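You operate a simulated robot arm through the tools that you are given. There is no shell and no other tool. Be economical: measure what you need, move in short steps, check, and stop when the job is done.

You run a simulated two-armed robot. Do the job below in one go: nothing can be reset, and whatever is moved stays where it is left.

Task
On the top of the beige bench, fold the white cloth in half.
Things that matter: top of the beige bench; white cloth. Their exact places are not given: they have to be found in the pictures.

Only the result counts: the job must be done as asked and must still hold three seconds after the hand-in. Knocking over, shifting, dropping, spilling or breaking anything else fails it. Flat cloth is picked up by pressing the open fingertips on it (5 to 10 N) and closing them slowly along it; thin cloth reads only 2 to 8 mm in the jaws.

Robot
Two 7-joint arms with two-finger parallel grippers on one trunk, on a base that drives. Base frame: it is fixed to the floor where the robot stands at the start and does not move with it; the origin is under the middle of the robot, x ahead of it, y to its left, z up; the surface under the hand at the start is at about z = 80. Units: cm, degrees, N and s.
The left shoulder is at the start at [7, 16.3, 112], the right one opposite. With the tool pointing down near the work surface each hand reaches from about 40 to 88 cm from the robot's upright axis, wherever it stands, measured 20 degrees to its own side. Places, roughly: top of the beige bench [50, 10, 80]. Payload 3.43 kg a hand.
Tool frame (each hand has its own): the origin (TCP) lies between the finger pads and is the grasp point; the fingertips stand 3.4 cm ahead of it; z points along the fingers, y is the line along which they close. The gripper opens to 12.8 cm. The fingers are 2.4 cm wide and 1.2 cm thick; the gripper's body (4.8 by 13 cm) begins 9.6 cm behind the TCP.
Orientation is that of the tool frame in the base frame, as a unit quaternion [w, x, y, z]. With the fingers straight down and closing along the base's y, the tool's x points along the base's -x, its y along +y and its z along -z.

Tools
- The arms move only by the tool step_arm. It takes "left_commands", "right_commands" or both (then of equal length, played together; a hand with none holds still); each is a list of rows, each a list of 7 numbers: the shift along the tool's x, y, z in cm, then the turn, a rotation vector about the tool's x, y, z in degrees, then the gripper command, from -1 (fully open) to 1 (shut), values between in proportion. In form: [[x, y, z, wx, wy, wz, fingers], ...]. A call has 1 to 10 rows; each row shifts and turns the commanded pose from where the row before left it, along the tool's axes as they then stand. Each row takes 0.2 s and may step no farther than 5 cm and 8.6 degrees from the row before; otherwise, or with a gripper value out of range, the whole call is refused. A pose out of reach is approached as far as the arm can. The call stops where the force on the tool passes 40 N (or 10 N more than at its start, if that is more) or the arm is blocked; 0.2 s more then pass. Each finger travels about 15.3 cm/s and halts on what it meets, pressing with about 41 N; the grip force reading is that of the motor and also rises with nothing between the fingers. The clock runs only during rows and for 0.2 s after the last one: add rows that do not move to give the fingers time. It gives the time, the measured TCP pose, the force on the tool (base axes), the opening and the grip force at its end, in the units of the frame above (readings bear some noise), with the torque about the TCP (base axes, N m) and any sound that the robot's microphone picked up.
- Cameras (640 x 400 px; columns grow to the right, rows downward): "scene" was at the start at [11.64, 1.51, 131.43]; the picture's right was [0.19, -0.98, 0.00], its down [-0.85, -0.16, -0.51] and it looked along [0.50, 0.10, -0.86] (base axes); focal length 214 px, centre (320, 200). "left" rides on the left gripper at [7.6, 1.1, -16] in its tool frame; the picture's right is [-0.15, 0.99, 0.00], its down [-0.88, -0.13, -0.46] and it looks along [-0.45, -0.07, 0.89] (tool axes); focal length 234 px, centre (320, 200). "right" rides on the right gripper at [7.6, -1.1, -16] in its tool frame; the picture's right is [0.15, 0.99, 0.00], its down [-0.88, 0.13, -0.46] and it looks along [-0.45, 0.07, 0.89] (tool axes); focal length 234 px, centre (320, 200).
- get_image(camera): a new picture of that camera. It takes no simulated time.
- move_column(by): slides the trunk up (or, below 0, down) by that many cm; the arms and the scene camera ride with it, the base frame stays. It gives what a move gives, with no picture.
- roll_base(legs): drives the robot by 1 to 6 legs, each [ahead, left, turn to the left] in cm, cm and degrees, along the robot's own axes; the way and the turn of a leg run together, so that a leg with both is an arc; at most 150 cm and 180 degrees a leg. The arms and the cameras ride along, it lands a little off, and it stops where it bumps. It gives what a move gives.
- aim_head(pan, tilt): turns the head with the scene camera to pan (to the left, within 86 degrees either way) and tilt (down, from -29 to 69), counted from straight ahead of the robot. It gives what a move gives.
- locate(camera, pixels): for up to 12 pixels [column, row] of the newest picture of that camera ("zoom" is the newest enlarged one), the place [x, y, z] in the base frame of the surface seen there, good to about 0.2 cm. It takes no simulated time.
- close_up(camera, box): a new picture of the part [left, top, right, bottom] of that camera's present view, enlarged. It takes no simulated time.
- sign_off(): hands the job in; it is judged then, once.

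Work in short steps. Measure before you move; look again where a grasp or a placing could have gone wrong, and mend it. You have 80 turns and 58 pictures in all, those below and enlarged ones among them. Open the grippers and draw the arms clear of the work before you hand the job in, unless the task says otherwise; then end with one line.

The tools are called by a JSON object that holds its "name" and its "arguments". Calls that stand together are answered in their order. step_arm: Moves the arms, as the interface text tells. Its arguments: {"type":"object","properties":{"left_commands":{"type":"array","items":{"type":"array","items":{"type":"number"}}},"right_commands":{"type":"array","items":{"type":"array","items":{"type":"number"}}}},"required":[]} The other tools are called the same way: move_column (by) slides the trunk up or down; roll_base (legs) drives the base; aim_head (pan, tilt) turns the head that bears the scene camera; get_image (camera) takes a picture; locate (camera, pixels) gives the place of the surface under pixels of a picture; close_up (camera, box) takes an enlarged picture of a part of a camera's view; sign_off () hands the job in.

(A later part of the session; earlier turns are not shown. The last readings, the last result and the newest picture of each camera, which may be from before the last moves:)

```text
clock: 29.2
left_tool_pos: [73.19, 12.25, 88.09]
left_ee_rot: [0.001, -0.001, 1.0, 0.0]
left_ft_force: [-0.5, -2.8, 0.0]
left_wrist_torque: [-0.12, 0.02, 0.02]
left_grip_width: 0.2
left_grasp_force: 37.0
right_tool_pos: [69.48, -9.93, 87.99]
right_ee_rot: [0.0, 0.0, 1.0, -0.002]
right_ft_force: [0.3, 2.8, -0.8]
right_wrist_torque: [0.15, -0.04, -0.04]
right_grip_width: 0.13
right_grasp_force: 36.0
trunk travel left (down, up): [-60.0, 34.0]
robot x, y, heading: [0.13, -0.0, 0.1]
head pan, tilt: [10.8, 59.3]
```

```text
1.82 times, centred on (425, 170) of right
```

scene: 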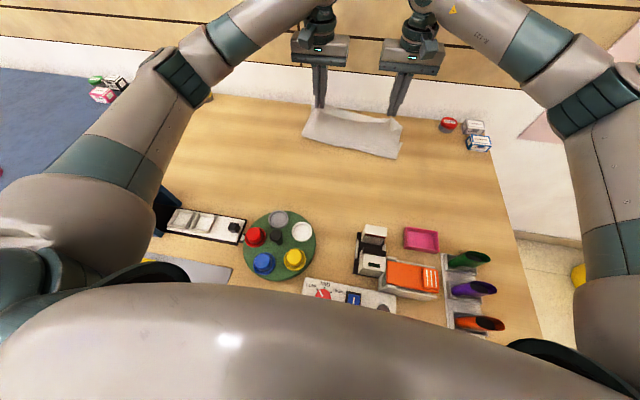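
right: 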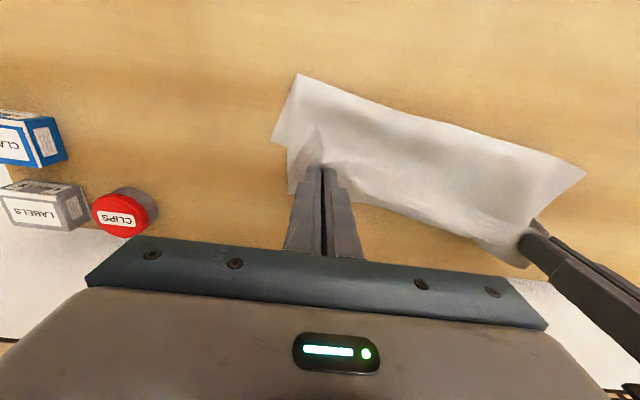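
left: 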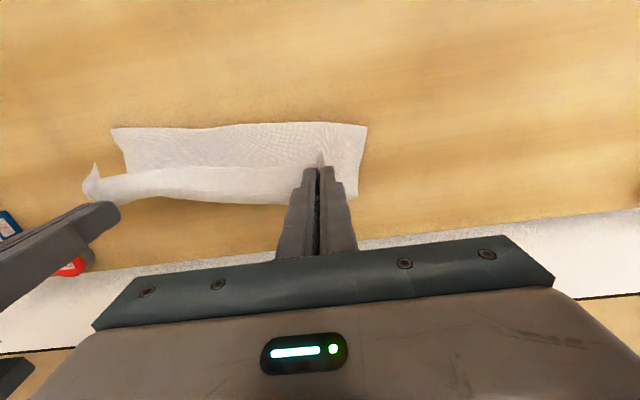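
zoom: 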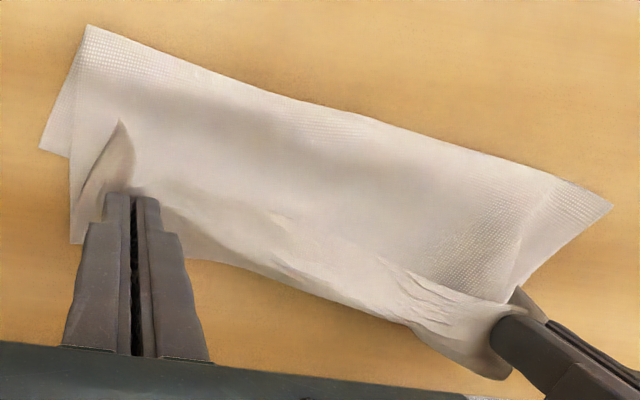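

The right-hand layering is unclear, so I look at it through the left camera.

{"name": "close_up", "arguments": {"camera": "left", "box": [60, 70, 400, 280]}}

```text
1.88 times, centred on (230, 175) of left
```

zoom: 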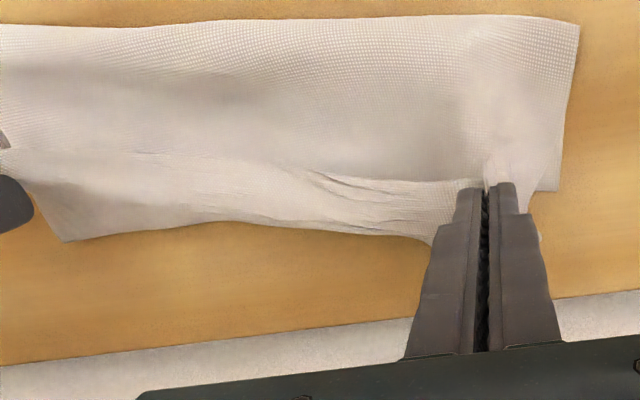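

I measure these corners: zoom (65,240), (558,190), (540,238), and edge points.

{"name": "locate", "arguments": {"camera": "zoom", "pixels": [[68, 237], [45, 200], [150, 228], [250, 217], [330, 225], [420, 232], [540, 236], [556, 187], [575, 40], [200, 200]]}}

```text
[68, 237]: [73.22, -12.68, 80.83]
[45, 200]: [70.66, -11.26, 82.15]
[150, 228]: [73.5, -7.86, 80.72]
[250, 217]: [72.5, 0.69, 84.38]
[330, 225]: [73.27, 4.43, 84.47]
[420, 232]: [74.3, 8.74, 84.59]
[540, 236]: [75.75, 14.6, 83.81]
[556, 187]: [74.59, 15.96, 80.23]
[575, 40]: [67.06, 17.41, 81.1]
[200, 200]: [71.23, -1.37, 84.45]
```

The upper right corner is at (73.2,-12.7) while the bottom far-right corner is at (67.9,-14.7), and left corners nearly match (75.7 vs 74.6). I draw the right hand back 4.6 cm and the left 0.8 cm, then lower both.

{"name": "step_arm", "arguments": {"left_commands": [[0.2, 0, 0, 0, 0, 0, 1], [0.3, 0, 0, 0, 0, 0, 1], [0.3, 0, 0, 0, 0, 0, 1], [0, 0, 1, 0, 0, 0, 1], [0, 0, 1, 0, 0, 0, 1], [0, 0, 1, 0, 0, 0, 1], [0, 0, 0.4, 0, 0, 0, 1], [0, 0, 0, 0, 0, 0, 1]], "right_commands": [[1.5, 0.4, 0, 0, 0, 0, 1], [1.5, 0.3, 0, 0, 0, 0, 1], [1.6, 0.3, 0, 0, 0, 0, 1], [0, 0, 1, 0, 0, 0, 1], [0, 0, 1, 0, 0, 0, 1], [0, 0, 1, 0, 0, 0, 1], [0, 0, 0.4, 0, 0, 0, 1], [0, 0, 0, 0, 0, 0, 1]]}}

{"name": "close_up", "arguments": {"camera": "scene", "box": [280, 60, 440, 170]}}

{"name": "close_up", "arguments": {"camera": "left", "box": [60, 70, 400, 280]}}

```text
clock: 31.0
left_tool_pos: [72.32, 12.19, 84.53]
left_ee_rot: [0.001, 0.001, 1.0, 0.0]
left_ft_force: [-2.6, -3.6, -1.0]
left_wrist_torque: [-0.12, 0.06, -0.08]
left_grip_width: 0.18
left_grasp_force: 36.9
right_tool_pos: [65.01, -8.91, 84.5]
right_ee_rot: [0.0, 0.0, 1.0, 0.0]
right_ft_force: [1.9, 4.7, 0.6]
right_wrist_torque: [0.13, -0.09, -0.04]
right_grip_width: 0.1
right_grasp_force: 36.5
trunk travel left (down, up): [-60.0, 34.0]
robot x, y, heading: [-0.07, -0.07, 0.1]
head pan, tilt: [10.8, 59.3]
```

```text
3.64 times, centred on (360, 115) of scene
```

zoom: 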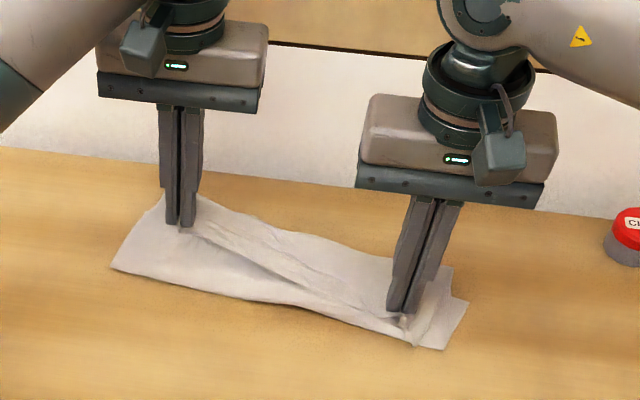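

```text
1.88 times, centred on (230, 175) of left
```

zoom: 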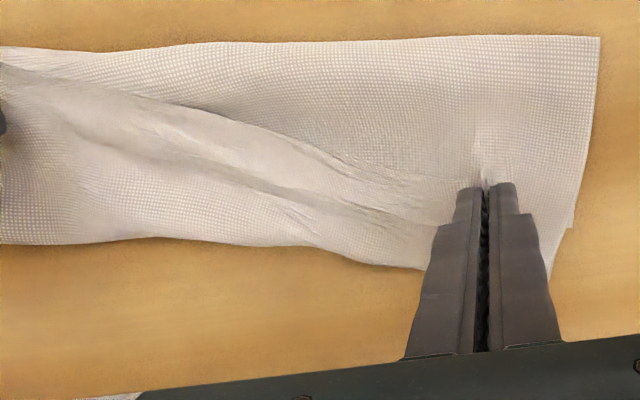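

Cloth extends past the right grip toward +x. I measure the visible edges.

{"name": "locate", "arguments": {"camera": "zoom", "pixels": [[5, 240], [100, 240], [160, 234], [300, 243], [400, 265], [550, 275], [572, 222], [598, 40], [300, 45], [5, 50]]}}

{"name": "close_up", "arguments": {"camera": "right", "box": [200, 50, 600, 300]}}

```text
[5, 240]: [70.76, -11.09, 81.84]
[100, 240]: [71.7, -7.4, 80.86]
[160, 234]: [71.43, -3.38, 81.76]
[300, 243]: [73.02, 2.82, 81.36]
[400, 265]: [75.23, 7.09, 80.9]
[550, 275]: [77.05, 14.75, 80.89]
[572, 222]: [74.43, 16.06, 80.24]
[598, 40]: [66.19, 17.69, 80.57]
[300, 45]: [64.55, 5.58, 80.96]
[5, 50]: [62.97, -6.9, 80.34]
```

```text
1.60 times, centred on (400, 175) of right
```

zoom: 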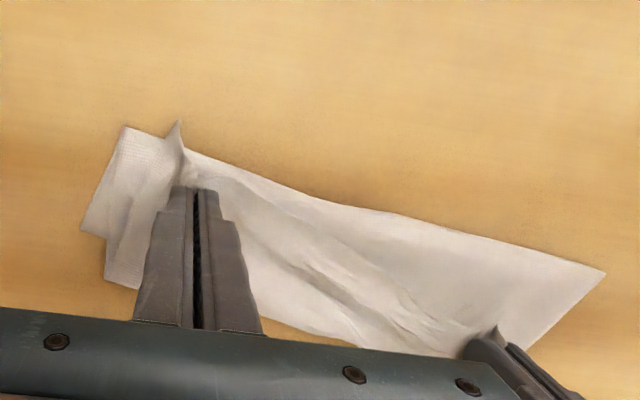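

The measurements show an S-shape: from the grips the cloth loops out to +x (77 / 71.5), back to the fold (66 / 61.5), then out to the far edge. The bottom layer was peeled up too far, so I lift and swing both hands back toward the robot to lay it down again, following the turned far edge.

{"name": "step_arm", "arguments": {"left_commands": [[1.5, 0, -2.8, 0, 0, 0, 1], [2.0, 0, -2.5, 0, 0, 0, 1], [2.4, 0, -2.3, 0, 0, 0, 1], [2.7, 0, -2, 0, 0, 0, 1], [2.7, 0, -1.4, 0, 0, 0, 1], [2.2, 0, 0, 0, 0, 0, 1], [2.2, 0, 0.7, 0, 0, 0, 1], [2.0, 0, 1.2, 0, 0, 0, 1], [2.0, 0, 1.6, 0, 0, 0, 1], [1.6, 0, 2.0, 0, 0, 0, 1]], "right_commands": [[1.3, -0.1, -2.8, 0, 0, 0, 1], [1.7, 0, -2.5, 0, 0, 0, 1], [2.2, 0, -2.3, 0, 0, 0, 1], [2.4, 0, -2, 0, 0, 0, 1], [2.4, 0, -1.4, 0, 0, 0, 1], [2.2, 0, 0, 0, 0, 0, 1], [2.2, 0, 0.7, 0, 0, 0, 1], [2.0, 0, 1.2, 0, 0, 0, 1], [2.0, 0, 1.6, 0, 0, 0, 1], [1.6, 0, 2.0, 0, 0, 0, 1]]}}

{"name": "get_image", "arguments": {"camera": "scene"}}

```text
clock: 33.2
left_tool_pos: [51.16, 12.17, 90.06]
left_ee_rot: [-0.001, -0.001, 1.0, 0.0]
left_ft_force: [-1.3, -0.3, -0.9]
left_wrist_torque: [-0.04, 0.03, -0.04]
left_grip_width: 0.22
left_grasp_force: 36.5
right_tool_pos: [44.76, -9.02, 90.14]
right_ee_rot: [0.001, 0.0, 1.0, 0.0]
right_ft_force: [0.7, 0.7, 0.6]
right_wrist_torque: [0.02, -0.03, -0.04]
right_grip_width: 0.15
right_grasp_force: 36.1
trunk travel left (down, up): [-60.0, 34.0]
robot x, y, heading: [-0.02, -0.15, -0.1]
head pan, tilt: [10.8, 59.3]
```

```text
22 pictures are left
```

scene: 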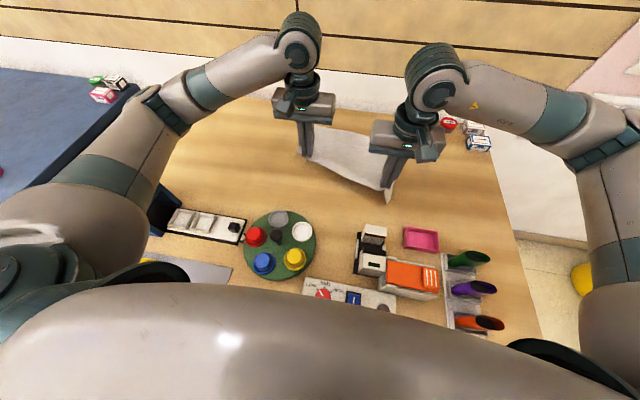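

The cloth is laid back out. I measure where the far edge and sides lie now.

{"name": "close_up", "arguments": {"camera": "scene", "box": [280, 100, 440, 210]}}

{"name": "get_image", "arguments": {"camera": "right"}}

{"name": "get_image", "arguments": {"camera": "left"}}

```text
3.64 times, centred on (360, 155) of scene
```

zoom: 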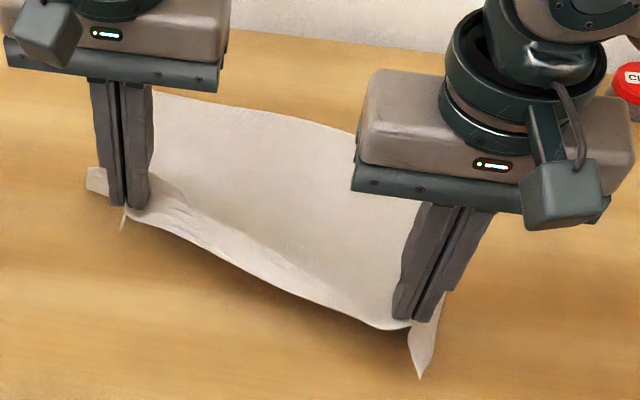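

```text
20 pictures are left
```

right: 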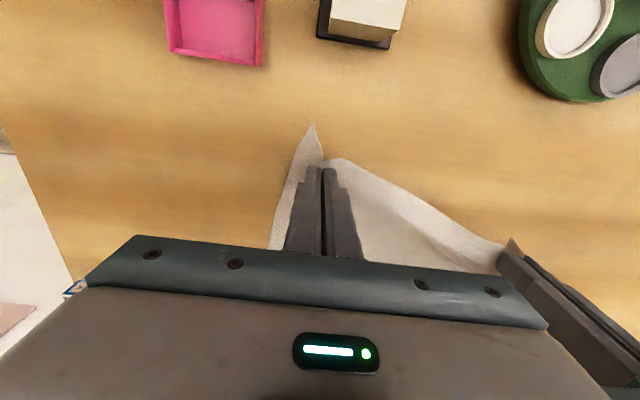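

```text
19 pictures are left
```

left: 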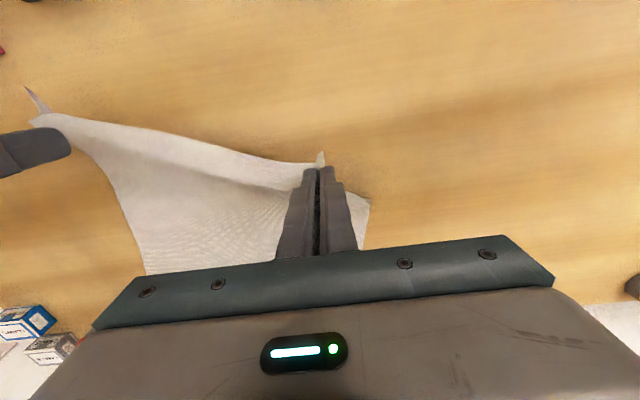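

{"name": "locate", "arguments": {"camera": "zoom", "pixels": [[156, 93], [200, 100], [250, 108], [300, 118], [352, 133], [92, 170], [92, 190], [440, 300], [420, 376], [260, 180], [350, 250]]}}

{"name": "locate", "arguments": {"camera": "left", "pixels": [[148, 270], [130, 225], [110, 180], [368, 200], [363, 245]]}}

```text
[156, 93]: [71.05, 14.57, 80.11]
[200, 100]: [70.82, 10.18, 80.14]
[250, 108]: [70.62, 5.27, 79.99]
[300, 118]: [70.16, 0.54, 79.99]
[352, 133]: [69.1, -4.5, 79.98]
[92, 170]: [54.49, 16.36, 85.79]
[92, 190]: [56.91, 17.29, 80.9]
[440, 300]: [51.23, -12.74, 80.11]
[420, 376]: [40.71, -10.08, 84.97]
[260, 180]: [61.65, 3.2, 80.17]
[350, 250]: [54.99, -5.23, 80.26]
```

```text
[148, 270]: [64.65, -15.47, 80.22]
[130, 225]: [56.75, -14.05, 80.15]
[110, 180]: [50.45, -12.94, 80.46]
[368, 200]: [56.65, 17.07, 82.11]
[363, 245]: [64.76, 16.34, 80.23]
```

The far edge is now at x≈71 (y=14.6) to about 68 (right); the left still has slack. I draw the left back 3.3 cm, the right 0.8 cm, spread slightly and lower both so the cloth lies flat.

{"name": "step_arm", "arguments": {"left_commands": [[1.1, 0.1, 0.8, 0, 0, 0, 1], [1.1, 0.1, 0.8, 0, 0, 0, 1], [1.1, 0.1, 0.8, 0, 0, 0, 1], [0.5, 0, 0.8, 0, 0, 0, 1], [0, 0, 0.8, 0, 0, 0, 1], [0, 0, 0, 0, 0, 0, 1]], "right_commands": [[0.3, -0.3, 0.8, 0, 0, 0, 1], [0.3, -0.3, 0.8, 0, 0, 0, 1], [0.2, -0.1, 0.8, 0, 0, 0, 1], [0, 0, 0.8, 0, 0, 0, 1], [0, 0, 0.8, 0, 0, 0, 1], [0, 0, 0, 0, 0, 0, 1]]}}

{"name": "close_up", "arguments": {"camera": "scene", "box": [280, 100, 440, 210]}}

```text
clock: 34.6
left_tool_pos: [47.28, 12.63, 86.12]
left_ee_rot: [0.0, -0.001, 1.0, 0.0]
left_ft_force: [-0.6, -1.3, -0.3]
left_wrist_torque: [-0.03, 0.02, 0.0]
left_grip_width: 0.17
left_grasp_force: 36.8
right_tool_pos: [44.13, -9.75, 86.13]
right_ee_rot: [0.0, 0.0, 1.0, 0.0]
right_ft_force: [0.5, 2.2, 0.6]
right_wrist_torque: [0.07, -0.05, -0.01]
right_grip_width: 0.13
right_grasp_force: 36.4
trunk travel left (down, up): [-60.0, 34.0]
robot x, y, heading: [-0.04, 0.04, 0.1]
head pan, tilt: [10.8, 59.3]
```

```text
3.64 times, centred on (360, 155) of scene
```

zoom: 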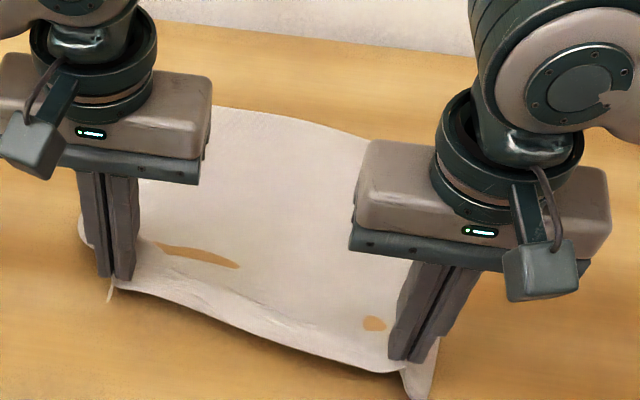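

Nearly flat now. I measure the far edge again.

{"name": "locate", "arguments": {"camera": "zoom", "pixels": [[218, 108], [260, 111], [310, 121], [360, 138], [80, 228], [270, 300], [85, 240]]}}

{"name": "get_image", "arguments": {"camera": "left"}}

```text
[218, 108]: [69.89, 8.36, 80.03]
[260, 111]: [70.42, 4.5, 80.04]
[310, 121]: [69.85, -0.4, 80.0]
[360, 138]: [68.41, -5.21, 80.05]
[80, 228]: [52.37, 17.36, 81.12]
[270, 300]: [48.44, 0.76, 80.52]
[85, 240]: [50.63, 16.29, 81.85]
```

```text
17 pictures are left
```

left: 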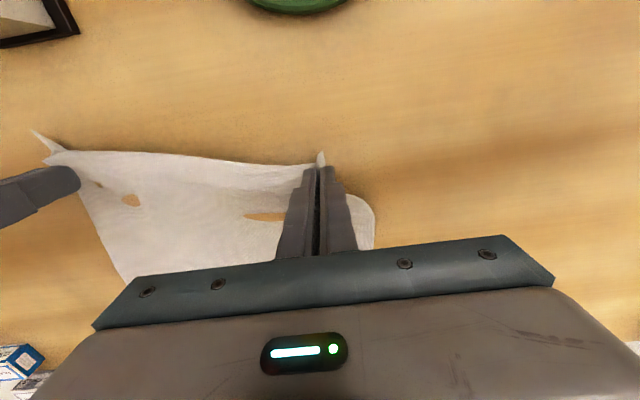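

Left still has ~2 cm slack. I pull back a little more (left 2, right 1.1 cm), then rise at 45° to the midline.

{"name": "step_arm", "arguments": {"left_commands": [[1.0, 0, 0, 0, 0, 0, 1], [1.0, 0, 0, 0, 0, 0, 1], [0, 0, 0, 0, 0, 0, 1], [-2.4, 0, -1.65, 0, 0, 0, 1], [-2.4, 0, -1.65, 0, 0, 0, 1], [-2.4, 0, -1.65, 0, 0, 0, 1], [-2.4, 0, -1.65, 0, 0, 0, 1], [-2.4, 0, -1.65, 0, 0, 0, 1], [0, 0, 0, 0, 0, 0, 1]], "right_commands": [[0.5, 0, 0, 0, 0, 0, 1], [0.6, 0, 0, 0, 0, 0, 1], [0, 0, 0, 0, 0, 0, 1], [-2.3, 0, -1.65, 0, 0, 0, 1], [-2.3, 0, -1.65, 0, 0, 0, 1], [-2.3, 0, -1.65, 0, 0, 0, 1], [-2.3, 0, -1.65, 0, 0, 0, 1], [-2.3, 0, -1.65, 0, 0, 0, 1], [0, 0, 0, 0, 0, 0, 1]]}}

{"name": "close_up", "arguments": {"camera": "scene", "box": [280, 80, 440, 190]}}

```text
clock: 36.6
left_tool_pos: [57.33, 12.58, 94.52]
left_ee_rot: [-0.001, 0.0, 1.0, 0.0]
left_ft_force: [0.0, -1.5, -0.5]
left_wrist_torque: [-0.06, 0.01, -0.02]
left_grip_width: 0.19
left_grasp_force: 37.0
right_tool_pos: [54.53, -9.84, 94.42]
right_ee_rot: [0.0, 0.0, 1.0, 0.0]
right_ft_force: [0.1, 1.4, -0.7]
right_wrist_torque: [0.07, -0.04, -0.01]
right_grip_width: 0.09
right_grasp_force: 36.2
trunk travel left (down, up): [-60.0, 34.0]
robot x, y, heading: [0.06, -0.06, -0.2]
head pan, tilt: [10.8, 59.3]
```

```text
3.64 times, centred on (360, 135) of scene
```

zoom: 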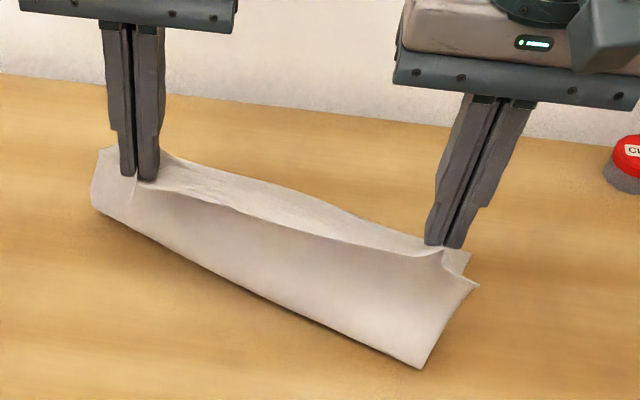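

Clean vertical hang. I check the ground line and far edge.

{"name": "locate", "arguments": {"camera": "zoom", "pixels": [[96, 208], [200, 262], [320, 322], [420, 366], [478, 285], [468, 258], [340, 210], [250, 178]]}}

{"name": "get_image", "arguments": {"camera": "right"}}

```text
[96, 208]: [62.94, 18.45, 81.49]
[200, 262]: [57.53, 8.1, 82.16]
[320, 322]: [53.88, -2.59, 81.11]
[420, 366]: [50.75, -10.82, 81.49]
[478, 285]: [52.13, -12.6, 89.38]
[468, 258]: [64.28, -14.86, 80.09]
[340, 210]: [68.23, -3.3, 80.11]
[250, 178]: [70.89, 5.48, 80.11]
```

```text
15 pictures are left
```

right: 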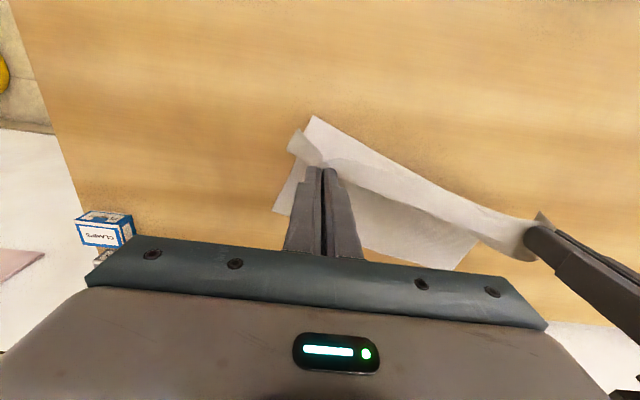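

{"name": "locate", "arguments": {"camera": "right", "pixels": [[276, 212], [365, 250], [410, 260], [455, 268], [478, 240], [312, 118], [400, 165]]}}

{"name": "close_up", "arguments": {"camera": "left", "box": [0, 60, 420, 320]}}

```text
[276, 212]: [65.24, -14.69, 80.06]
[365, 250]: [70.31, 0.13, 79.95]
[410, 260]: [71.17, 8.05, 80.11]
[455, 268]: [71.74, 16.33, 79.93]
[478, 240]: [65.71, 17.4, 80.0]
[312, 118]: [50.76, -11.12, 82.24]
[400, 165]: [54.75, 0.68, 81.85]
```

```text
1.52 times, centred on (210, 190) of left
```

zoom: 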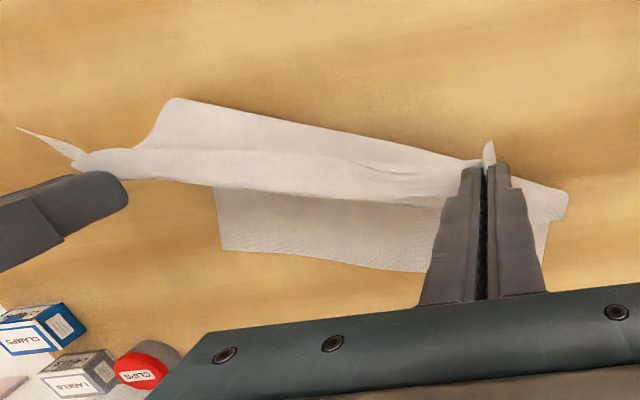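

The cloth is now turned ~11°, but my hands travelled along x, shearing it: fold line runs (62.9,18.5)–(50.8,-11) instead of about (58.5,19)–(52.3,-12). I swing back with a y shift of about +5 so the near edge is square with the far edge.

{"name": "step_arm", "arguments": {"left_commands": [[1.66, 1.0, 1.2, 0, 0, 0, 1], [1.66, 1.0, 1.2, 0, 0, 0, 1], [1.66, 1.0, 1.2, 0, 0, 0, 1], [1.66, 1.0, 1.2, 0, 0, 0, 1], [1.66, 1.0, 1.2, 0, 0, 0, 1], [1.2, 0.3, 1.2, 0, 0, 0, 1], [0, 0, 0, 0, 0, 0, 1]], "right_commands": [[1.92, 1.08, 1.2, 0, 0, 0, 1], [1.92, 1.08, 1.2, 0, 0, 0, 1], [1.92, 1.08, 1.2, 0, 0, 0, 1], [1.92, 1.08, 1.2, 0, 0, 0, 1], [1.92, 1.08, 1.2, 0, 0, 0, 1], [1.2, 0.3, 1.2, 0, 0, 0, 1], [0, 0, 0, 0, 0, 0, 1]]}}

{"name": "close_up", "arguments": {"camera": "scene", "box": [270, 90, 430, 210]}}

```text
clock: 38.2
left_tool_pos: [47.81, 17.89, 87.17]
left_ee_rot: [0.0, -0.002, 1.0, 0.0]
left_ft_force: [-0.4, 0.7, 0.1]
left_wrist_torque: [-0.01, 0.01, 0.0]
left_grip_width: 0.21
left_grasp_force: 37.0
right_tool_pos: [43.73, -4.08, 87.21]
right_ee_rot: [0.0, 0.001, 1.0, -0.001]
right_ft_force: [0.1, -0.1, 0.0]
right_wrist_torque: [0.03, -0.02, -0.04]
right_grip_width: 0.13
right_grasp_force: 36.0
trunk travel left (down, up): [-60.0, 34.0]
robot x, y, heading: [-0.36, -0.14, -0.0]
head pan, tilt: [10.8, 59.3]
```

```text
3.33 times, centred on (350, 150) of scene
```

zoom: 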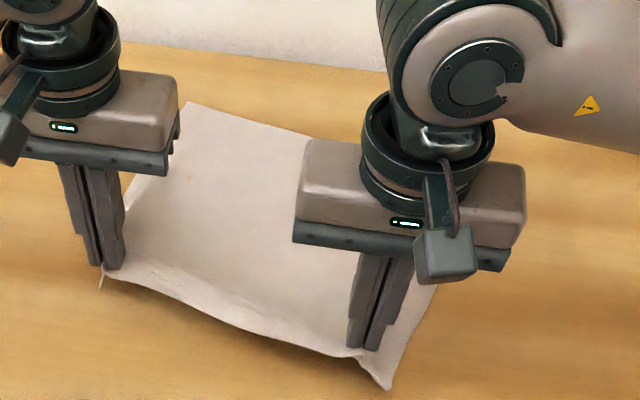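

Now the cloth is square and wrinkle-free. I measure its corners.

{"name": "locate", "arguments": {"camera": "zoom", "pixels": [[187, 105], [250, 118], [306, 133], [130, 200], [433, 292], [388, 386], [230, 316]]}}

{"name": "locate", "arguments": {"camera": "scene", "pixels": [[320, 128]]}}

```text
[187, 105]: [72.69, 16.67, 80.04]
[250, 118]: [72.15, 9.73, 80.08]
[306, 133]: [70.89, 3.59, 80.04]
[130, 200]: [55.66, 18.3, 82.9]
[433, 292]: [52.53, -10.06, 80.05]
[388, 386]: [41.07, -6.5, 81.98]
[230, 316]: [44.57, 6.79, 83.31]
```

```text
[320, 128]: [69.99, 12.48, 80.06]
```

Far-left corner is (72.7,16.7), edge slope ≈0.2. Targets: left (71.3,13.7), right (66.9,-8.3), moving perpendicular to the edge; I rise to the middle and start descending on a diagonal.

{"name": "step_arm", "arguments": {"left_commands": [[-2.34, -0.42, -1.44, 0, 0, 0, 1], [-2.34, -0.42, -1.44, 0, 0, 0, 1], [-2.34, -0.42, -1.44, 0, 0, 0, 1], [-2.34, -0.42, -1.44, 0, 0, 0, 1], [-2.34, -0.42, -1.44, 0, 0, 0, 1], [-1.95, -0.35, 1.7, 0, 0, 0, 1], [-1.95, -0.35, 1.7, 0, 0, 0, 1], [-1.95, -0.35, 1.7, 0, 0, 0, 1]], "right_commands": [[-2.34, -0.42, -1.44, 0, 0, 0, 1], [-2.34, -0.42, -1.44, 0, 0, 0, 1], [-2.34, -0.42, -1.44, 0, 0, 0, 1], [-2.34, -0.42, -1.44, 0, 0, 0, 1], [-2.34, -0.42, -1.44, 0, 0, 0, 1], [-1.95, -0.35, 1.7, 0, 0, 0, 1], [-1.95, -0.35, 1.7, 0, 0, 0, 1], [-1.95, -0.35, 1.7, 0, 0, 0, 1]]}}

{"name": "close_up", "arguments": {"camera": "scene", "box": [270, 80, 430, 190]}}

```text
clock: 40.0
left_tool_pos: [65.58, 14.71, 89.23]
left_ee_rot: [-0.001, 0.0, 1.0, -0.001]
left_ft_force: [0.0, -0.8, -0.2]
left_wrist_torque: [0.02, -0.01, -0.03]
left_grip_width: 0.2
left_grasp_force: 37.0
right_tool_pos: [61.35, -6.99, 89.12]
right_ee_rot: [-0.001, 0.0, 1.0, 0.0]
right_ft_force: [-0.4, 0.5, -0.1]
right_wrist_torque: [0.01, 0.0, -0.04]
right_grip_width: 0.13
right_grasp_force: 36.3
trunk travel left (down, up): [-60.0, 34.0]
robot x, y, heading: [-0.22, -0.1, -0.1]
head pan, tilt: [10.8, 59.3]
```

```text
3.64 times, centred on (350, 135) of scene
```

zoom: 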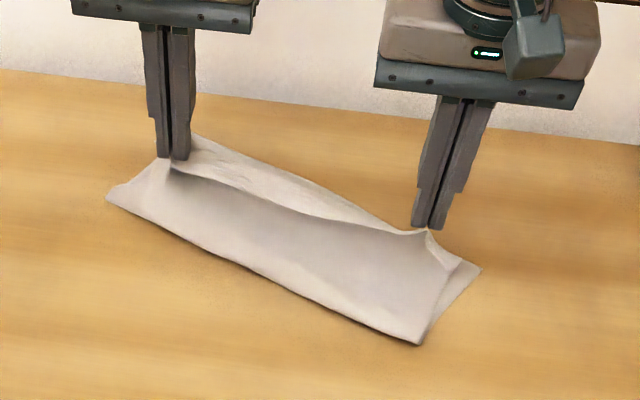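

Looks like a proper fold. I check the fold line and the far-right corner.

{"name": "locate", "arguments": {"camera": "zoom", "pixels": [[107, 198], [250, 265], [418, 342], [480, 269], [300, 180], [200, 137]]}}

```text
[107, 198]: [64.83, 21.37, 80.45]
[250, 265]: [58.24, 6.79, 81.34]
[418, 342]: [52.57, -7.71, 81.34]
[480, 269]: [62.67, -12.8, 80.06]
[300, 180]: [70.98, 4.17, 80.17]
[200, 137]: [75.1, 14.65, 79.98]
```

The far edge actually runs (75.1,14.7)–(62.7,-12.8): the cloth is turned ~22°, and the bottom layer is ~2 cm short of half. I swing back once more, square to that direction, to relay the bottom layer.

{"name": "step_arm", "arguments": {"left_commands": [[1.72, 0.88, -1.6, 0, 0, 0, 1], [1.72, 0.88, -1.6, 0, 0, 0, 1], [1.72, 0.88, -1.6, 0, 0, 0, 1], [1.72, 0.88, 0.5, 0, 0, 0, 1], [1.72, 0.88, 0.5, 0, 0, 0, 1], [1.72, 0.88, 0.5, 0, 0, 0, 1], [1.4, 0.55, 1.7, 0, 0, 0, 1], [1.4, 0.55, 1.7, 0, 0, 0, 1], [0, 0, 0, 0, 0, 0, 1]], "right_commands": [[2.39, 1.02, -1.6, 0, 0, 0, 1], [2.39, 1.02, -1.6, 0, 0, 0, 1], [2.39, 1.02, -1.6, 0, 0, 0, 1], [2.39, 1.02, 0.5, 0, 0, 0, 1], [2.39, 1.02, 0.5, 0, 0, 0, 1], [2.39, 1.02, 0.5, 0, 0, 0, 1], [1.4, 0.55, 1.7, 0, 0, 0, 1], [1.4, 0.55, 1.7, 0, 0, 0, 1], [0, 0, 0, 0, 0, 0, 1]]}}

{"name": "close_up", "arguments": {"camera": "scene", "box": [260, 80, 420, 200]}}

```text
clock: 42.0
left_tool_pos: [52.3, 20.88, 89.22]
left_ee_rot: [0.0, -0.001, 1.0, 0.0]
left_ft_force: [-2.7, -4.5, -1.1]
left_wrist_torque: [-0.14, 0.1, -0.07]
left_grip_width: 0.19
left_grasp_force: 36.8
right_tool_pos: [44.21, 0.1, 89.09]
right_ee_rot: [0.0, 0.0, 1.0, 0.0]
right_ft_force: [2.2, 4.5, -0.3]
right_wrist_torque: [0.22, -0.07, -0.09]
right_grip_width: 0.11
right_grasp_force: 36.6
trunk travel left (down, up): [-60.0, 34.0]
robot x, y, heading: [-0.14, -0.18, -0.3]
head pan, tilt: [10.8, 59.3]
```

```text
3.33 times, centred on (340, 140) of scene
```

zoom: 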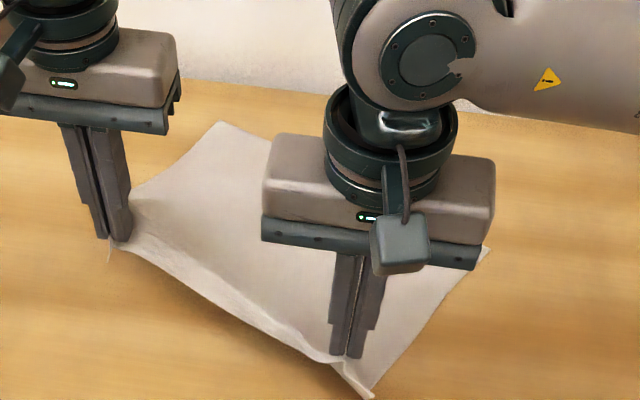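

Very square now, slightly taut between hands (5 N). I measure all corners.

{"name": "locate", "arguments": {"camera": "zoom", "pixels": [[221, 125], [266, 141], [486, 253], [420, 335], [368, 393], [160, 180], [250, 320]]}}

```text
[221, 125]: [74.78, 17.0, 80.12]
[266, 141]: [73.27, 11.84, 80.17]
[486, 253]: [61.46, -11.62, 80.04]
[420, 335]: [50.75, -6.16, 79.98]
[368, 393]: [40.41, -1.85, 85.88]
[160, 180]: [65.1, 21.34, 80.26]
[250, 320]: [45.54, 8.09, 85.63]
```

Corners: far-left (74.8,17.0), far-right (61.5,-11.6); sides are exactly square to it, so direction of travel is (0.907,-0.422). I fold along it: rise to the midline, then diagonal descent to n=60.

{"name": "step_arm", "arguments": {"left_commands": [[-2.02, -0.94, -1.38, 0, 0, 0, 1], [-2.02, -0.94, -1.38, 0, 0, 0, 1], [-2.02, -0.94, -1.38, 0, 0, 0, 1], [-2.02, -0.94, -1.38, 0, 0, 0, 1], [0, 0, 0, 0, 0, 0, 1], [-1.89, -0.88, 1.75, 0, 0, 0, 1], [-1.89, -0.88, 1.75, 0, 0, 0, 1], [-1.89, -0.88, 1.75, 0, 0, 0, 1], [-1.89, -0.88, 1.75, 0, 0, 0, 1]], "right_commands": [[-1.76, -0.6, -1.38, 0, 0, 0, 1], [-1.68, -0.78, -1.38, 0, 0, 0, 1], [-1.68, -0.78, -1.38, 0, 0, 0, 1], [-1.68, -0.78, -1.38, 0, 0, 0, 1], [0, 0, 0, 0, 0, 0, 1], [-1.89, -0.88, 1.75, 0, 0, 0, 1], [-1.89, -0.88, 1.75, 0, 0, 0, 1], [-1.89, -0.88, 1.75, 0, 0, 0, 1], [-1.89, -0.88, 1.75, 0, 0, 0, 1]]}}

{"name": "close_up", "arguments": {"camera": "scene", "box": [270, 80, 430, 190]}}

```text
clock: 44.0
left_tool_pos: [67.92, 13.77, 87.73]
left_ee_rot: [0.0, -0.001, 1.0, 0.0]
left_ft_force: [-2.1, -4.3, -0.2]
left_wrist_torque: [-0.14, 0.11, -0.06]
left_grip_width: 0.2
left_grasp_force: 36.8
right_tool_pos: [58.64, -6.38, 87.68]
right_ee_rot: [-0.001, -0.001, 1.0, 0.0]
right_ft_force: [3.0, 3.8, 0.2]
right_wrist_torque: [0.16, -0.1, -0.09]
right_grip_width: 0.13
right_grasp_force: 35.8
trunk travel left (down, up): [-60.0, 34.0]
robot x, y, heading: [-0.16, -0.09, 0.2]
head pan, tilt: [10.8, 59.3]
```

```text
3.64 times, centred on (350, 135) of scene
```

zoom: 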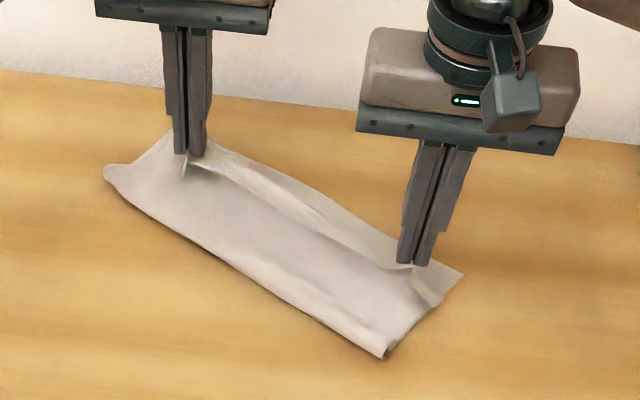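

{"name": "locate", "arguments": {"camera": "zoom", "pixels": [[108, 178], [220, 252], [384, 354], [461, 274], [380, 227], [300, 179], [165, 138]]}}

```text
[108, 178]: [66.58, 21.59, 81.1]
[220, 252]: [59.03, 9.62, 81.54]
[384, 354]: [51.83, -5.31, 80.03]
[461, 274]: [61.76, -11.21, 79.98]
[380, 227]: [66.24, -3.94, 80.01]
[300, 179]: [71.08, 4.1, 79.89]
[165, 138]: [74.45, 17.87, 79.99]
```

Near-perfect: fold line and edges are parallel, bottom depth ≈12 cm. I complete the last 5.5 cm while descending.

{"name": "step_arm", "arguments": {"left_commands": [[-1.66, -0.77, 1.0, 0, 0, 0, 1], [-1.66, -0.77, 1.15, 0, 0, 0, 1], [-1.66, -0.77, 1.2, 0, 0, 0, 1], [0, 0, 0.2, 0, 0, 0, 1], [0, 0, 0, 0, 0, 0, 1]], "right_commands": [[-1.66, -0.77, 1.0, 0, 0, 0, 1], [-1.66, -0.77, 1.15, 0, 0, 0, 1], [-1.66, -0.77, 1.2, 0, 0, 0, 1], [0, 0, 0.2, 0, 0, 0, 1], [0, 0, 0, 0, 0, 0, 1]]}}

{"name": "close_up", "arguments": {"camera": "scene", "box": [270, 80, 430, 190]}}

{"name": "get_image", "arguments": {"camera": "right"}}

```text
clock: 45.2
left_tool_pos: [72.92, 11.42, 84.09]
left_ee_rot: [0.0, 0.0, 1.0, 0.0]
left_ft_force: [-2.1, -4.8, 0.6]
left_wrist_torque: [-0.17, 0.12, -0.08]
left_grip_width: 0.19
left_grasp_force: 37.1
right_tool_pos: [63.45, -8.79, 84.32]
right_ee_rot: [0.0, 0.001, 1.0, 0.0]
right_ft_force: [2.5, 4.0, 0.3]
right_wrist_torque: [0.18, -0.1, -0.09]
right_grip_width: 0.11
right_grasp_force: 35.3
trunk travel left (down, up): [-60.0, 34.0]
robot x, y, heading: [0.29, 0.24, -0.0]
head pan, tilt: [10.8, 59.3]
```

```text
3.64 times, centred on (350, 135) of scene
```

zoom: 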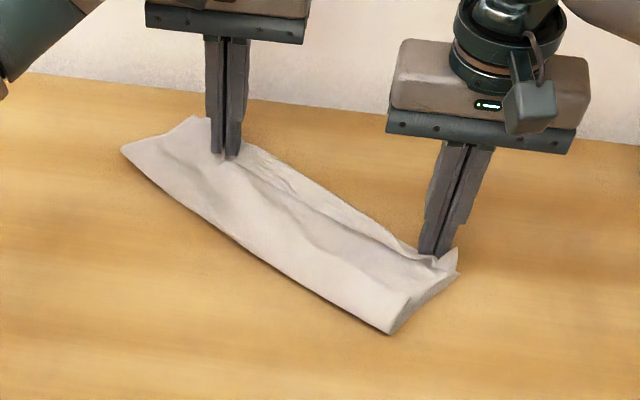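

```text
8 pictures are left
```

right: 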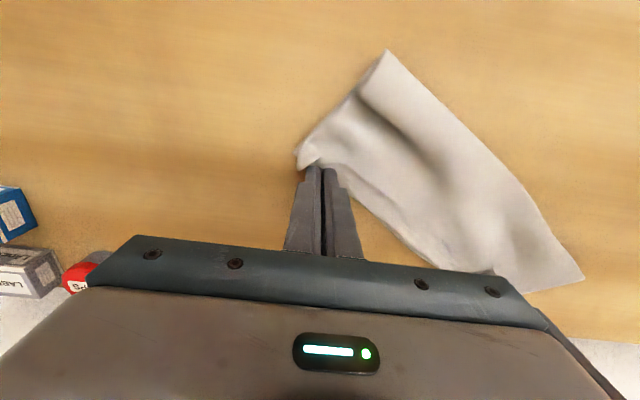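

The layers overlap well and the right corners coincide near zoom (458,260). I open both slowly to release, then lift straight up.

{"name": "step_arm", "arguments": {"left_commands": [[0, 0, 0, 0, 0, 0, 0.9], [0, 0, 0, 0, 0, 0, 0.8], [0, 0, 0, 0, 0, 0, 0.7], [0, 0, 0, 0, 0, 0, 0.6], [0, 0, -0.5, 0, 0, 0, 0.6], [0, 0, -1, 0, 0, 0, 0.6], [0, 0, -2, 0, 0, 0, 0.6], [0, 0, -3, 0, 0, 0, 0.6]], "right_commands": [[0, 0, 0, 0, 0, 0, 0.9], [0, 0, 0, 0, 0, 0, 0.8], [0, 0, 0, 0, 0, 0, 0.7], [0, 0, 0, 0, 0, 0, 0.6], [0, 0, -0.5, 0, 0, 0, 0.6], [0, 0, -1, 0, 0, 0, 0.6], [0, 0, -2, 0, 0, 0, 0.6], [0, 0, -3, 0, 0, 0, 0.6]]}}

{"name": "close_up", "arguments": {"camera": "scene", "box": [270, 80, 430, 190]}}

```text
clock: 47.0
left_tool_pos: [72.83, 11.48, 90.73]
left_ee_rot: [-0.001, 0.0, 1.0, 0.0]
left_ft_force: [0.1, 0.5, -0.5]
left_wrist_torque: [0.01, -0.03, 0.0]
left_grip_width: 2.57
left_grasp_force: 0.2
right_tool_pos: [63.32, -8.7, 90.82]
right_ee_rot: [0.0, 0.0, 1.0, 0.001]
right_ft_force: [-0.2, -0.6, 0.6]
right_wrist_torque: [-0.04, -0.01, -0.01]
right_grip_width: 2.54
right_grasp_force: 0.1
trunk travel left (down, up): [-60.0, 34.0]
robot x, y, heading: [-0.02, -0.19, -0.1]
head pan, tilt: [10.8, 59.3]
```

```text
3.64 times, centred on (350, 135) of scene
```

zoom: 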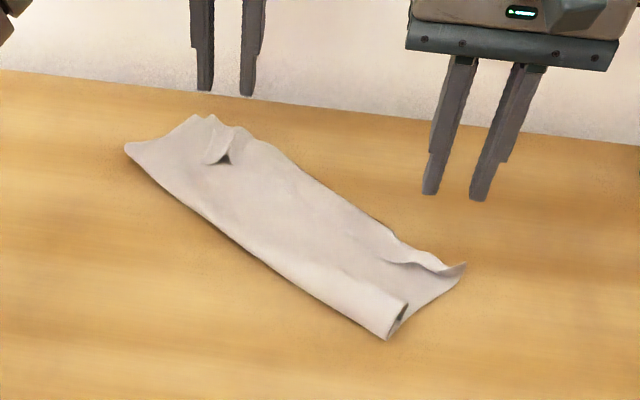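

Released; the cloth is folded with a small turned-up bit at zoom (220,155) and a slightly short upper edge at right. I raise the hands further and view it with the left camera.

{"name": "step_arm", "arguments": {"left_commands": [[1, 0.5, -3, 0, 0, 0, 0.6], [1, 0.5, -3, 0, 0, 0, 0.6], [1, 0, -2, 0, 0, 0, 0.6]], "right_commands": [[0, -3, -3, 0, 0, 0, 0.6], [0, -3, -3, 0, 0, 0, 0.6], [0, -3, -2, 0, 0, 0, 0.6]]}}

{"name": "close_up", "arguments": {"camera": "left", "box": [60, 60, 440, 300]}}

```text
clock: 47.8
left_tool_pos: [69.75, 12.4, 98.82]
left_ee_rot: [0.0, 0.0, 1.0, 0.001]
left_ft_force: [-0.1, -1.2, 0.5]
left_wrist_torque: [0.06, -0.02, -0.03]
left_grip_width: 2.59
left_grasp_force: 0.0
right_tool_pos: [63.45, -17.79, 98.73]
right_ee_rot: [0.001, 0.0, 1.0, 0.001]
right_ft_force: [-0.3, 0.5, -0.2]
right_wrist_torque: [0.02, 0.01, 0.0]
right_grip_width: 2.59
right_grasp_force: 0.1
trunk travel left (down, up): [-60.0, 34.0]
robot x, y, heading: [-0.24, 0.34, -0.0]
head pan, tilt: [10.8, 59.3]
```

```text
1.67 times, centred on (250, 180) of left
```

zoom: 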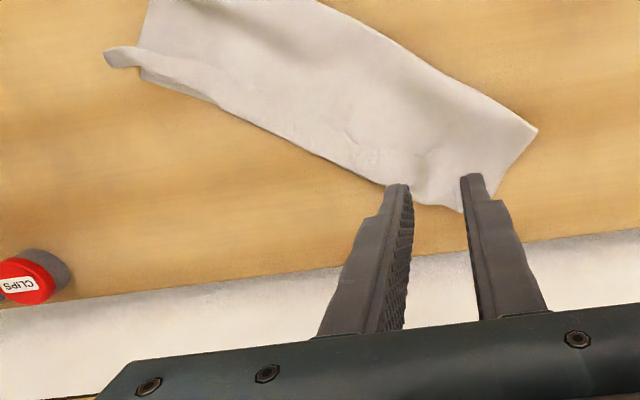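

The fold looks good. One clear scene view with the hands aside to measure the overlap.

{"name": "close_up", "arguments": {"camera": "scene", "box": [290, 95, 400, 170]}}

```text
5.33 times, centred on (345, 132) of scene
```

zoom: 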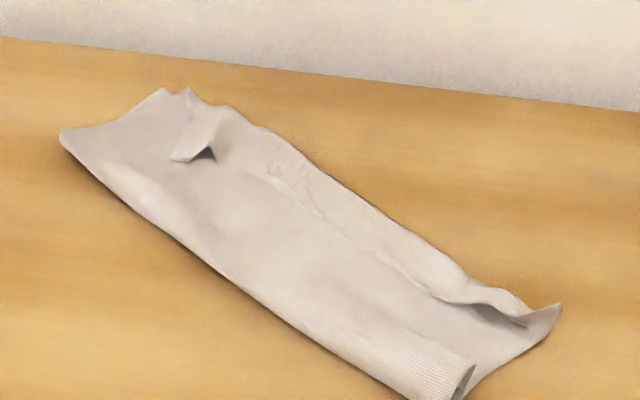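

{"name": "locate", "arguments": {"camera": "zoom", "pixels": [[62, 138], [165, 90], [190, 92], [178, 156], [215, 140], [300, 160], [400, 225], [450, 300], [525, 322], [558, 308], [470, 385], [240, 285]]}}

```text
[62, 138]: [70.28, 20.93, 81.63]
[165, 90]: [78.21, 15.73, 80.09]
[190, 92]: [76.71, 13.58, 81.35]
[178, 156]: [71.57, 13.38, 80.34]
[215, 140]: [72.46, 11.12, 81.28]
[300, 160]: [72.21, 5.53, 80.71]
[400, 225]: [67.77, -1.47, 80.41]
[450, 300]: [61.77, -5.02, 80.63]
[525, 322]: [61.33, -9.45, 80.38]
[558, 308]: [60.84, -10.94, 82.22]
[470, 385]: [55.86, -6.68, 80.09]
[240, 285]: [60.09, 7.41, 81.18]
```

Outline is about 31 × 11 cm, right corners within 1.5 cm of each other. The left end needs a closer look, so I slide the left hand sideways (clear above) to view that corner.

{"name": "step_arm", "arguments": {"left_commands": [[-0.5, 4, 0, 0, 0, 0, 0.6], [-0.5, 4, 0, 0, 0, 0, 0.6], [0, 2, 0, 0, 0, 0, 0.6]]}}

{"name": "close_up", "arguments": {"camera": "left", "box": [100, 60, 340, 220]}}

```text
clock: 48.6
left_tool_pos: [70.93, 22.44, 98.73]
left_ee_rot: [-0.001, 0.0, 1.0, 0.0]
left_ft_force: [0.5, 0.3, 0.0]
left_wrist_torque: [-0.02, 0.02, 0.02]
left_grip_width: 2.57
left_grasp_force: 0.0
right_tool_pos: [63.53, -17.62, 98.48]
right_ee_rot: [-0.001, 0.0, 1.0, 0.0]
right_ft_force: [-0.4, 0.0, -0.3]
right_wrist_torque: [-0.03, -0.02, 0.01]
right_grip_width: 2.56
right_grasp_force: 0.1
trunk travel left (down, up): [-60.0, 34.0]
robot x, y, heading: [-0.14, 0.24, -0.2]
head pan, tilt: [10.8, 59.3]
```

```text
2.50 times, centred on (220, 140) of left
```

zoom: 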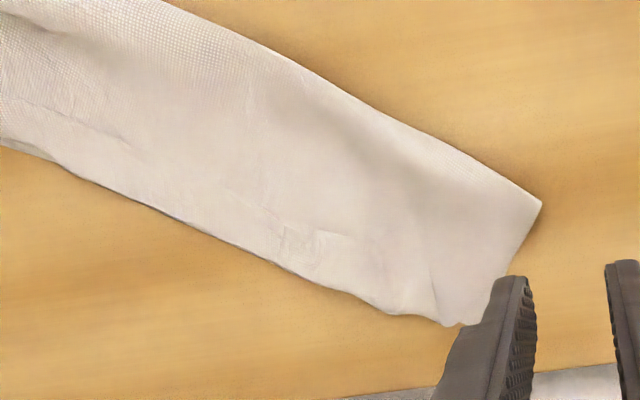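

{"name": "locate", "arguments": {"camera": "zoom", "pixels": [[285, 230], [350, 238], [432, 270], [440, 318], [462, 325], [395, 312], [320, 285], [240, 250], [400, 280], [538, 205]]}}

{"name": "close_up", "arguments": {"camera": "left", "box": [195, 135, 295, 200]}}

```text
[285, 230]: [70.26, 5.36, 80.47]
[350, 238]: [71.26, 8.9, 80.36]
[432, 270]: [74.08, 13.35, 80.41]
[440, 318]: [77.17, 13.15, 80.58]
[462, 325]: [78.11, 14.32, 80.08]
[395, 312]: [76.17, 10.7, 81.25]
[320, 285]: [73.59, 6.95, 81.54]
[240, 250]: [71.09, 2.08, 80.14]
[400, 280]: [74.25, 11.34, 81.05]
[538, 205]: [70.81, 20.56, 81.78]
```

```text
6.15 times, centred on (245, 168) of left
```

zoom: 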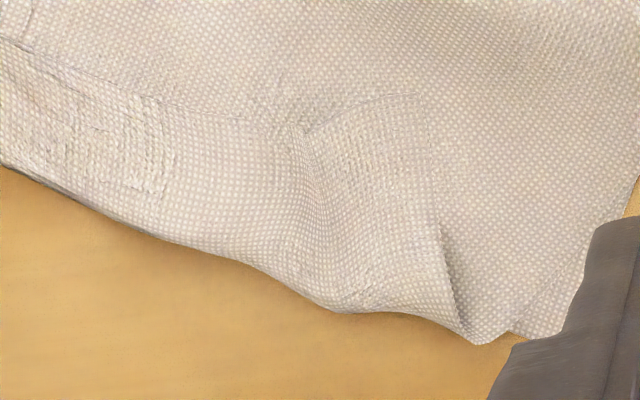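

The last zoom shows the near edge turned back as a hem (corner at zoom (420,95), cut edge through (300,130), (130,95), (0,40)). I measure it so I can smooth it out by pressing near its cut edge and drawing it outward.

{"name": "locate", "arguments": {"camera": "zoom", "pixels": [[415, 100], [300, 132], [210, 112], [130, 92], [5, 42], [380, 150], [340, 305], [180, 240], [20, 170], [480, 338], [350, 200]]}}

```text
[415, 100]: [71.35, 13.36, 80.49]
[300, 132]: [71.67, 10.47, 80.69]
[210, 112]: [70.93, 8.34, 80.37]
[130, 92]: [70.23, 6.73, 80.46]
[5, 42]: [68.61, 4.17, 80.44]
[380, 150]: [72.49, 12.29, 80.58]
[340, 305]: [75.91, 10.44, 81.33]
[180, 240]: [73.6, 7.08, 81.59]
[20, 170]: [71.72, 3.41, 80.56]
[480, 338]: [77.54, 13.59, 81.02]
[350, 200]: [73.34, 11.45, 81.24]
```

I place the left fingers (opened 5 cm, yawed 15°) over the hem centred at (72.0, 9.3), staying just above it.

{"name": "step_arm", "arguments": {"left_commands": [[-0.28, -3.3, 0, 0, 0, 0, 0.22], [-0.28, -3.3, 0, 0, 0, 0, 0.22], [-0.28, -3.3, 0, 0, 0, 0, 0.22], [-0.28, -3.2, 0, 0, 0, 0, 0.22], [0, 0, 3.4, 0, 0, 7.5, 0.22], [0, 0, 3.4, 0, 0, 7.5, 0.22], [0, 0, 3.4, 0, 0, 0, 0.22], [0, 0, 3.2, 0, 0, 0, 0.22], [0, 0, 0, 0, 0, 0, 0.22]]}}

```text
clock: 50.6
left_tool_pos: [72.1, 9.36, 85.49]
left_ee_rot: [-0.001, 0.13, 0.992, 0.0]
left_ft_force: [0.3, -0.5, -0.2]
left_wrist_torque: [0.0, -0.03, 0.03]
left_grip_width: 5.0
left_grasp_force: 0.1
right_tool_pos: [63.42, -17.63, 98.55]
right_ee_rot: [0.0, 0.0, 1.0, 0.0]
right_ft_force: [-0.6, 0.5, -0.4]
right_wrist_torque: [0.01, -0.01, -0.04]
right_grip_width: 2.57
right_grasp_force: 0.1
trunk travel left (down, up): [-60.0, 34.0]
robot x, y, heading: [-0.01, 0.0, 0.2]
head pan, tilt: [10.8, 59.3]
```

Orientation is as intended (closing axis ≈(0.26,0.97)). I descend to a light contact.

{"name": "step_arm", "arguments": {"left_commands": [[0, 0, 0.8, 0, 0, 0, 0.22], [0, 0, 0.5, 0, 0, 0, 0.22], [0, 0, 0.3, 0, 0, 0, 0.22], [0, 0, 0.2, 0, 0, 0, 0.22], [0, 0, 0, 0, 0, 0, 0.22]]}}

```text
clock: 51.8
left_tool_pos: [71.97, 9.4, 83.71]
left_ee_rot: [0.002, 0.13, 0.992, 0.0]
left_ft_force: [1.1, 1.5, 8.0]
left_wrist_torque: [0.0, -0.09, 0.01]
left_grip_width: 4.99
left_grasp_force: 0.0
right_tool_pos: [63.42, -17.69, 98.58]
right_ee_rot: [-0.001, 0.0, 1.0, 0.0]
right_ft_force: [-0.2, 0.4, -0.7]
right_wrist_torque: [0.0, 0.0, -0.01]
right_grip_width: 2.56
right_grasp_force: 0.0
trunk travel left (down, up): [-60.0, 34.0]
robot x, y, heading: [0.01, -0.05, 0.0]
head pan, tilt: [10.8, 59.3]
```

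8 N contact. I ease slightly and draw the hem outward 5.5 cm, slowly, then lift.

{"name": "step_arm", "arguments": {"left_commands": [[0, 0, -0.03, 0, 0, 0, 0.22], [-0.593, -0.139, 0, 0, 0, 0, 0.22], [-0.593, -0.139, 0, 0, 0, 0, 0.22], [-0.593, -0.139, 0, 0, 0, 0, 0.22], [-0.593, -0.139, 0, 0, 0, 0, 0.22], [-0.593, -0.139, 0, 0, 0, 0, 0.22], [-0.593, -0.139, 0, 0, 0, 0, 0.22], [-0.593, -0.139, 0, 0, 0, 0, 0.22], [-0.593, -0.139, 0, 0, 0, 0, 0.22], [-0.593, -0.139, 0, 0, 0, 0, 0.22]]}}

{"name": "step_arm", "arguments": {"left_commands": [[0, 0, -0.5, 0, 0, 0, 0.22], [0, 0, -2, 0, 0, 0, 0.22], [0, 0, -4, 0, 0, 0, 0.22], [0, 0, -4, 0, 0, 0, 0.22], [1, 3, -2, 0, 0, -7.5, 0.22], [1, 4, 0, 0, 0, -7.5, 0.22], [2, 4, 0, 0, 0, 0, 0.22], [1.5, 4, 0, 0, 0, 0, 0.22]]}}

{"name": "close_up", "arguments": {"camera": "scene", "box": [290, 95, 400, 170]}}

```text
clock: 54.0
left_tool_pos: [76.77, 6.67, 83.58]
left_ee_rot: [0.002, 0.13, 0.992, -0.001]
left_ft_force: [-2.8, 1.3, 12.0]
left_wrist_torque: [-0.07, 0.06, -0.03]
left_grip_width: 4.96
left_grasp_force: 0.1
right_tool_pos: [63.42, -17.71, 98.75]
right_ee_rot: [0.001, 0.0, 1.0, 0.0]
right_ft_force: [1.2, -1.0, -0.1]
right_wrist_torque: [0.05, -0.03, 0.01]
right_grip_width: 2.56
right_grasp_force: 0.1
trunk travel left (down, up): [-60.0, 34.0]
robot x, y, heading: [-0.27, -0.01, -0.3]
head pan, tilt: [10.8, 59.3]
```

```text
clock: 55.8
left_tool_pos: [72.61, 22.18, 95.93]
left_ee_rot: [-0.001, 0.0, 1.0, 0.0]
left_ft_force: [-0.9, -0.2, -0.4]
left_wrist_torque: [0.02, -0.01, 0.02]
left_grip_width: 5.01
left_grasp_force: 0.0
right_tool_pos: [63.46, -17.6, 98.59]
right_ee_rot: [0.0, -0.001, 1.0, 0.0]
right_ft_force: [0.1, 0.5, 1.2]
right_wrist_torque: [-0.02, 0.01, -0.02]
right_grip_width: 2.54
right_grasp_force: 0.0
trunk travel left (down, up): [-60.0, 34.0]
robot x, y, heading: [-0.18, 0.11, 0.0]
head pan, tilt: [10.8, 59.3]
```

```text
5.33 times, centred on (345, 132) of scene
```

zoom: 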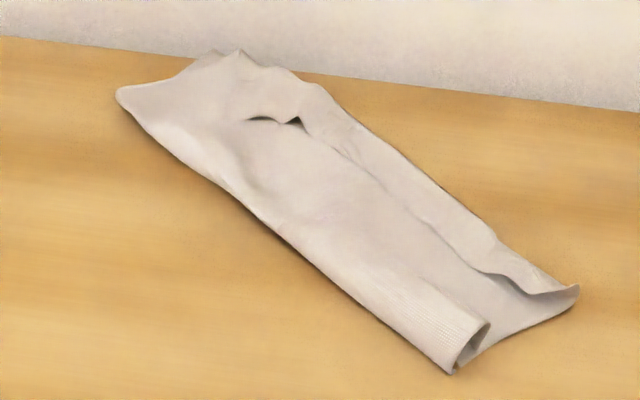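

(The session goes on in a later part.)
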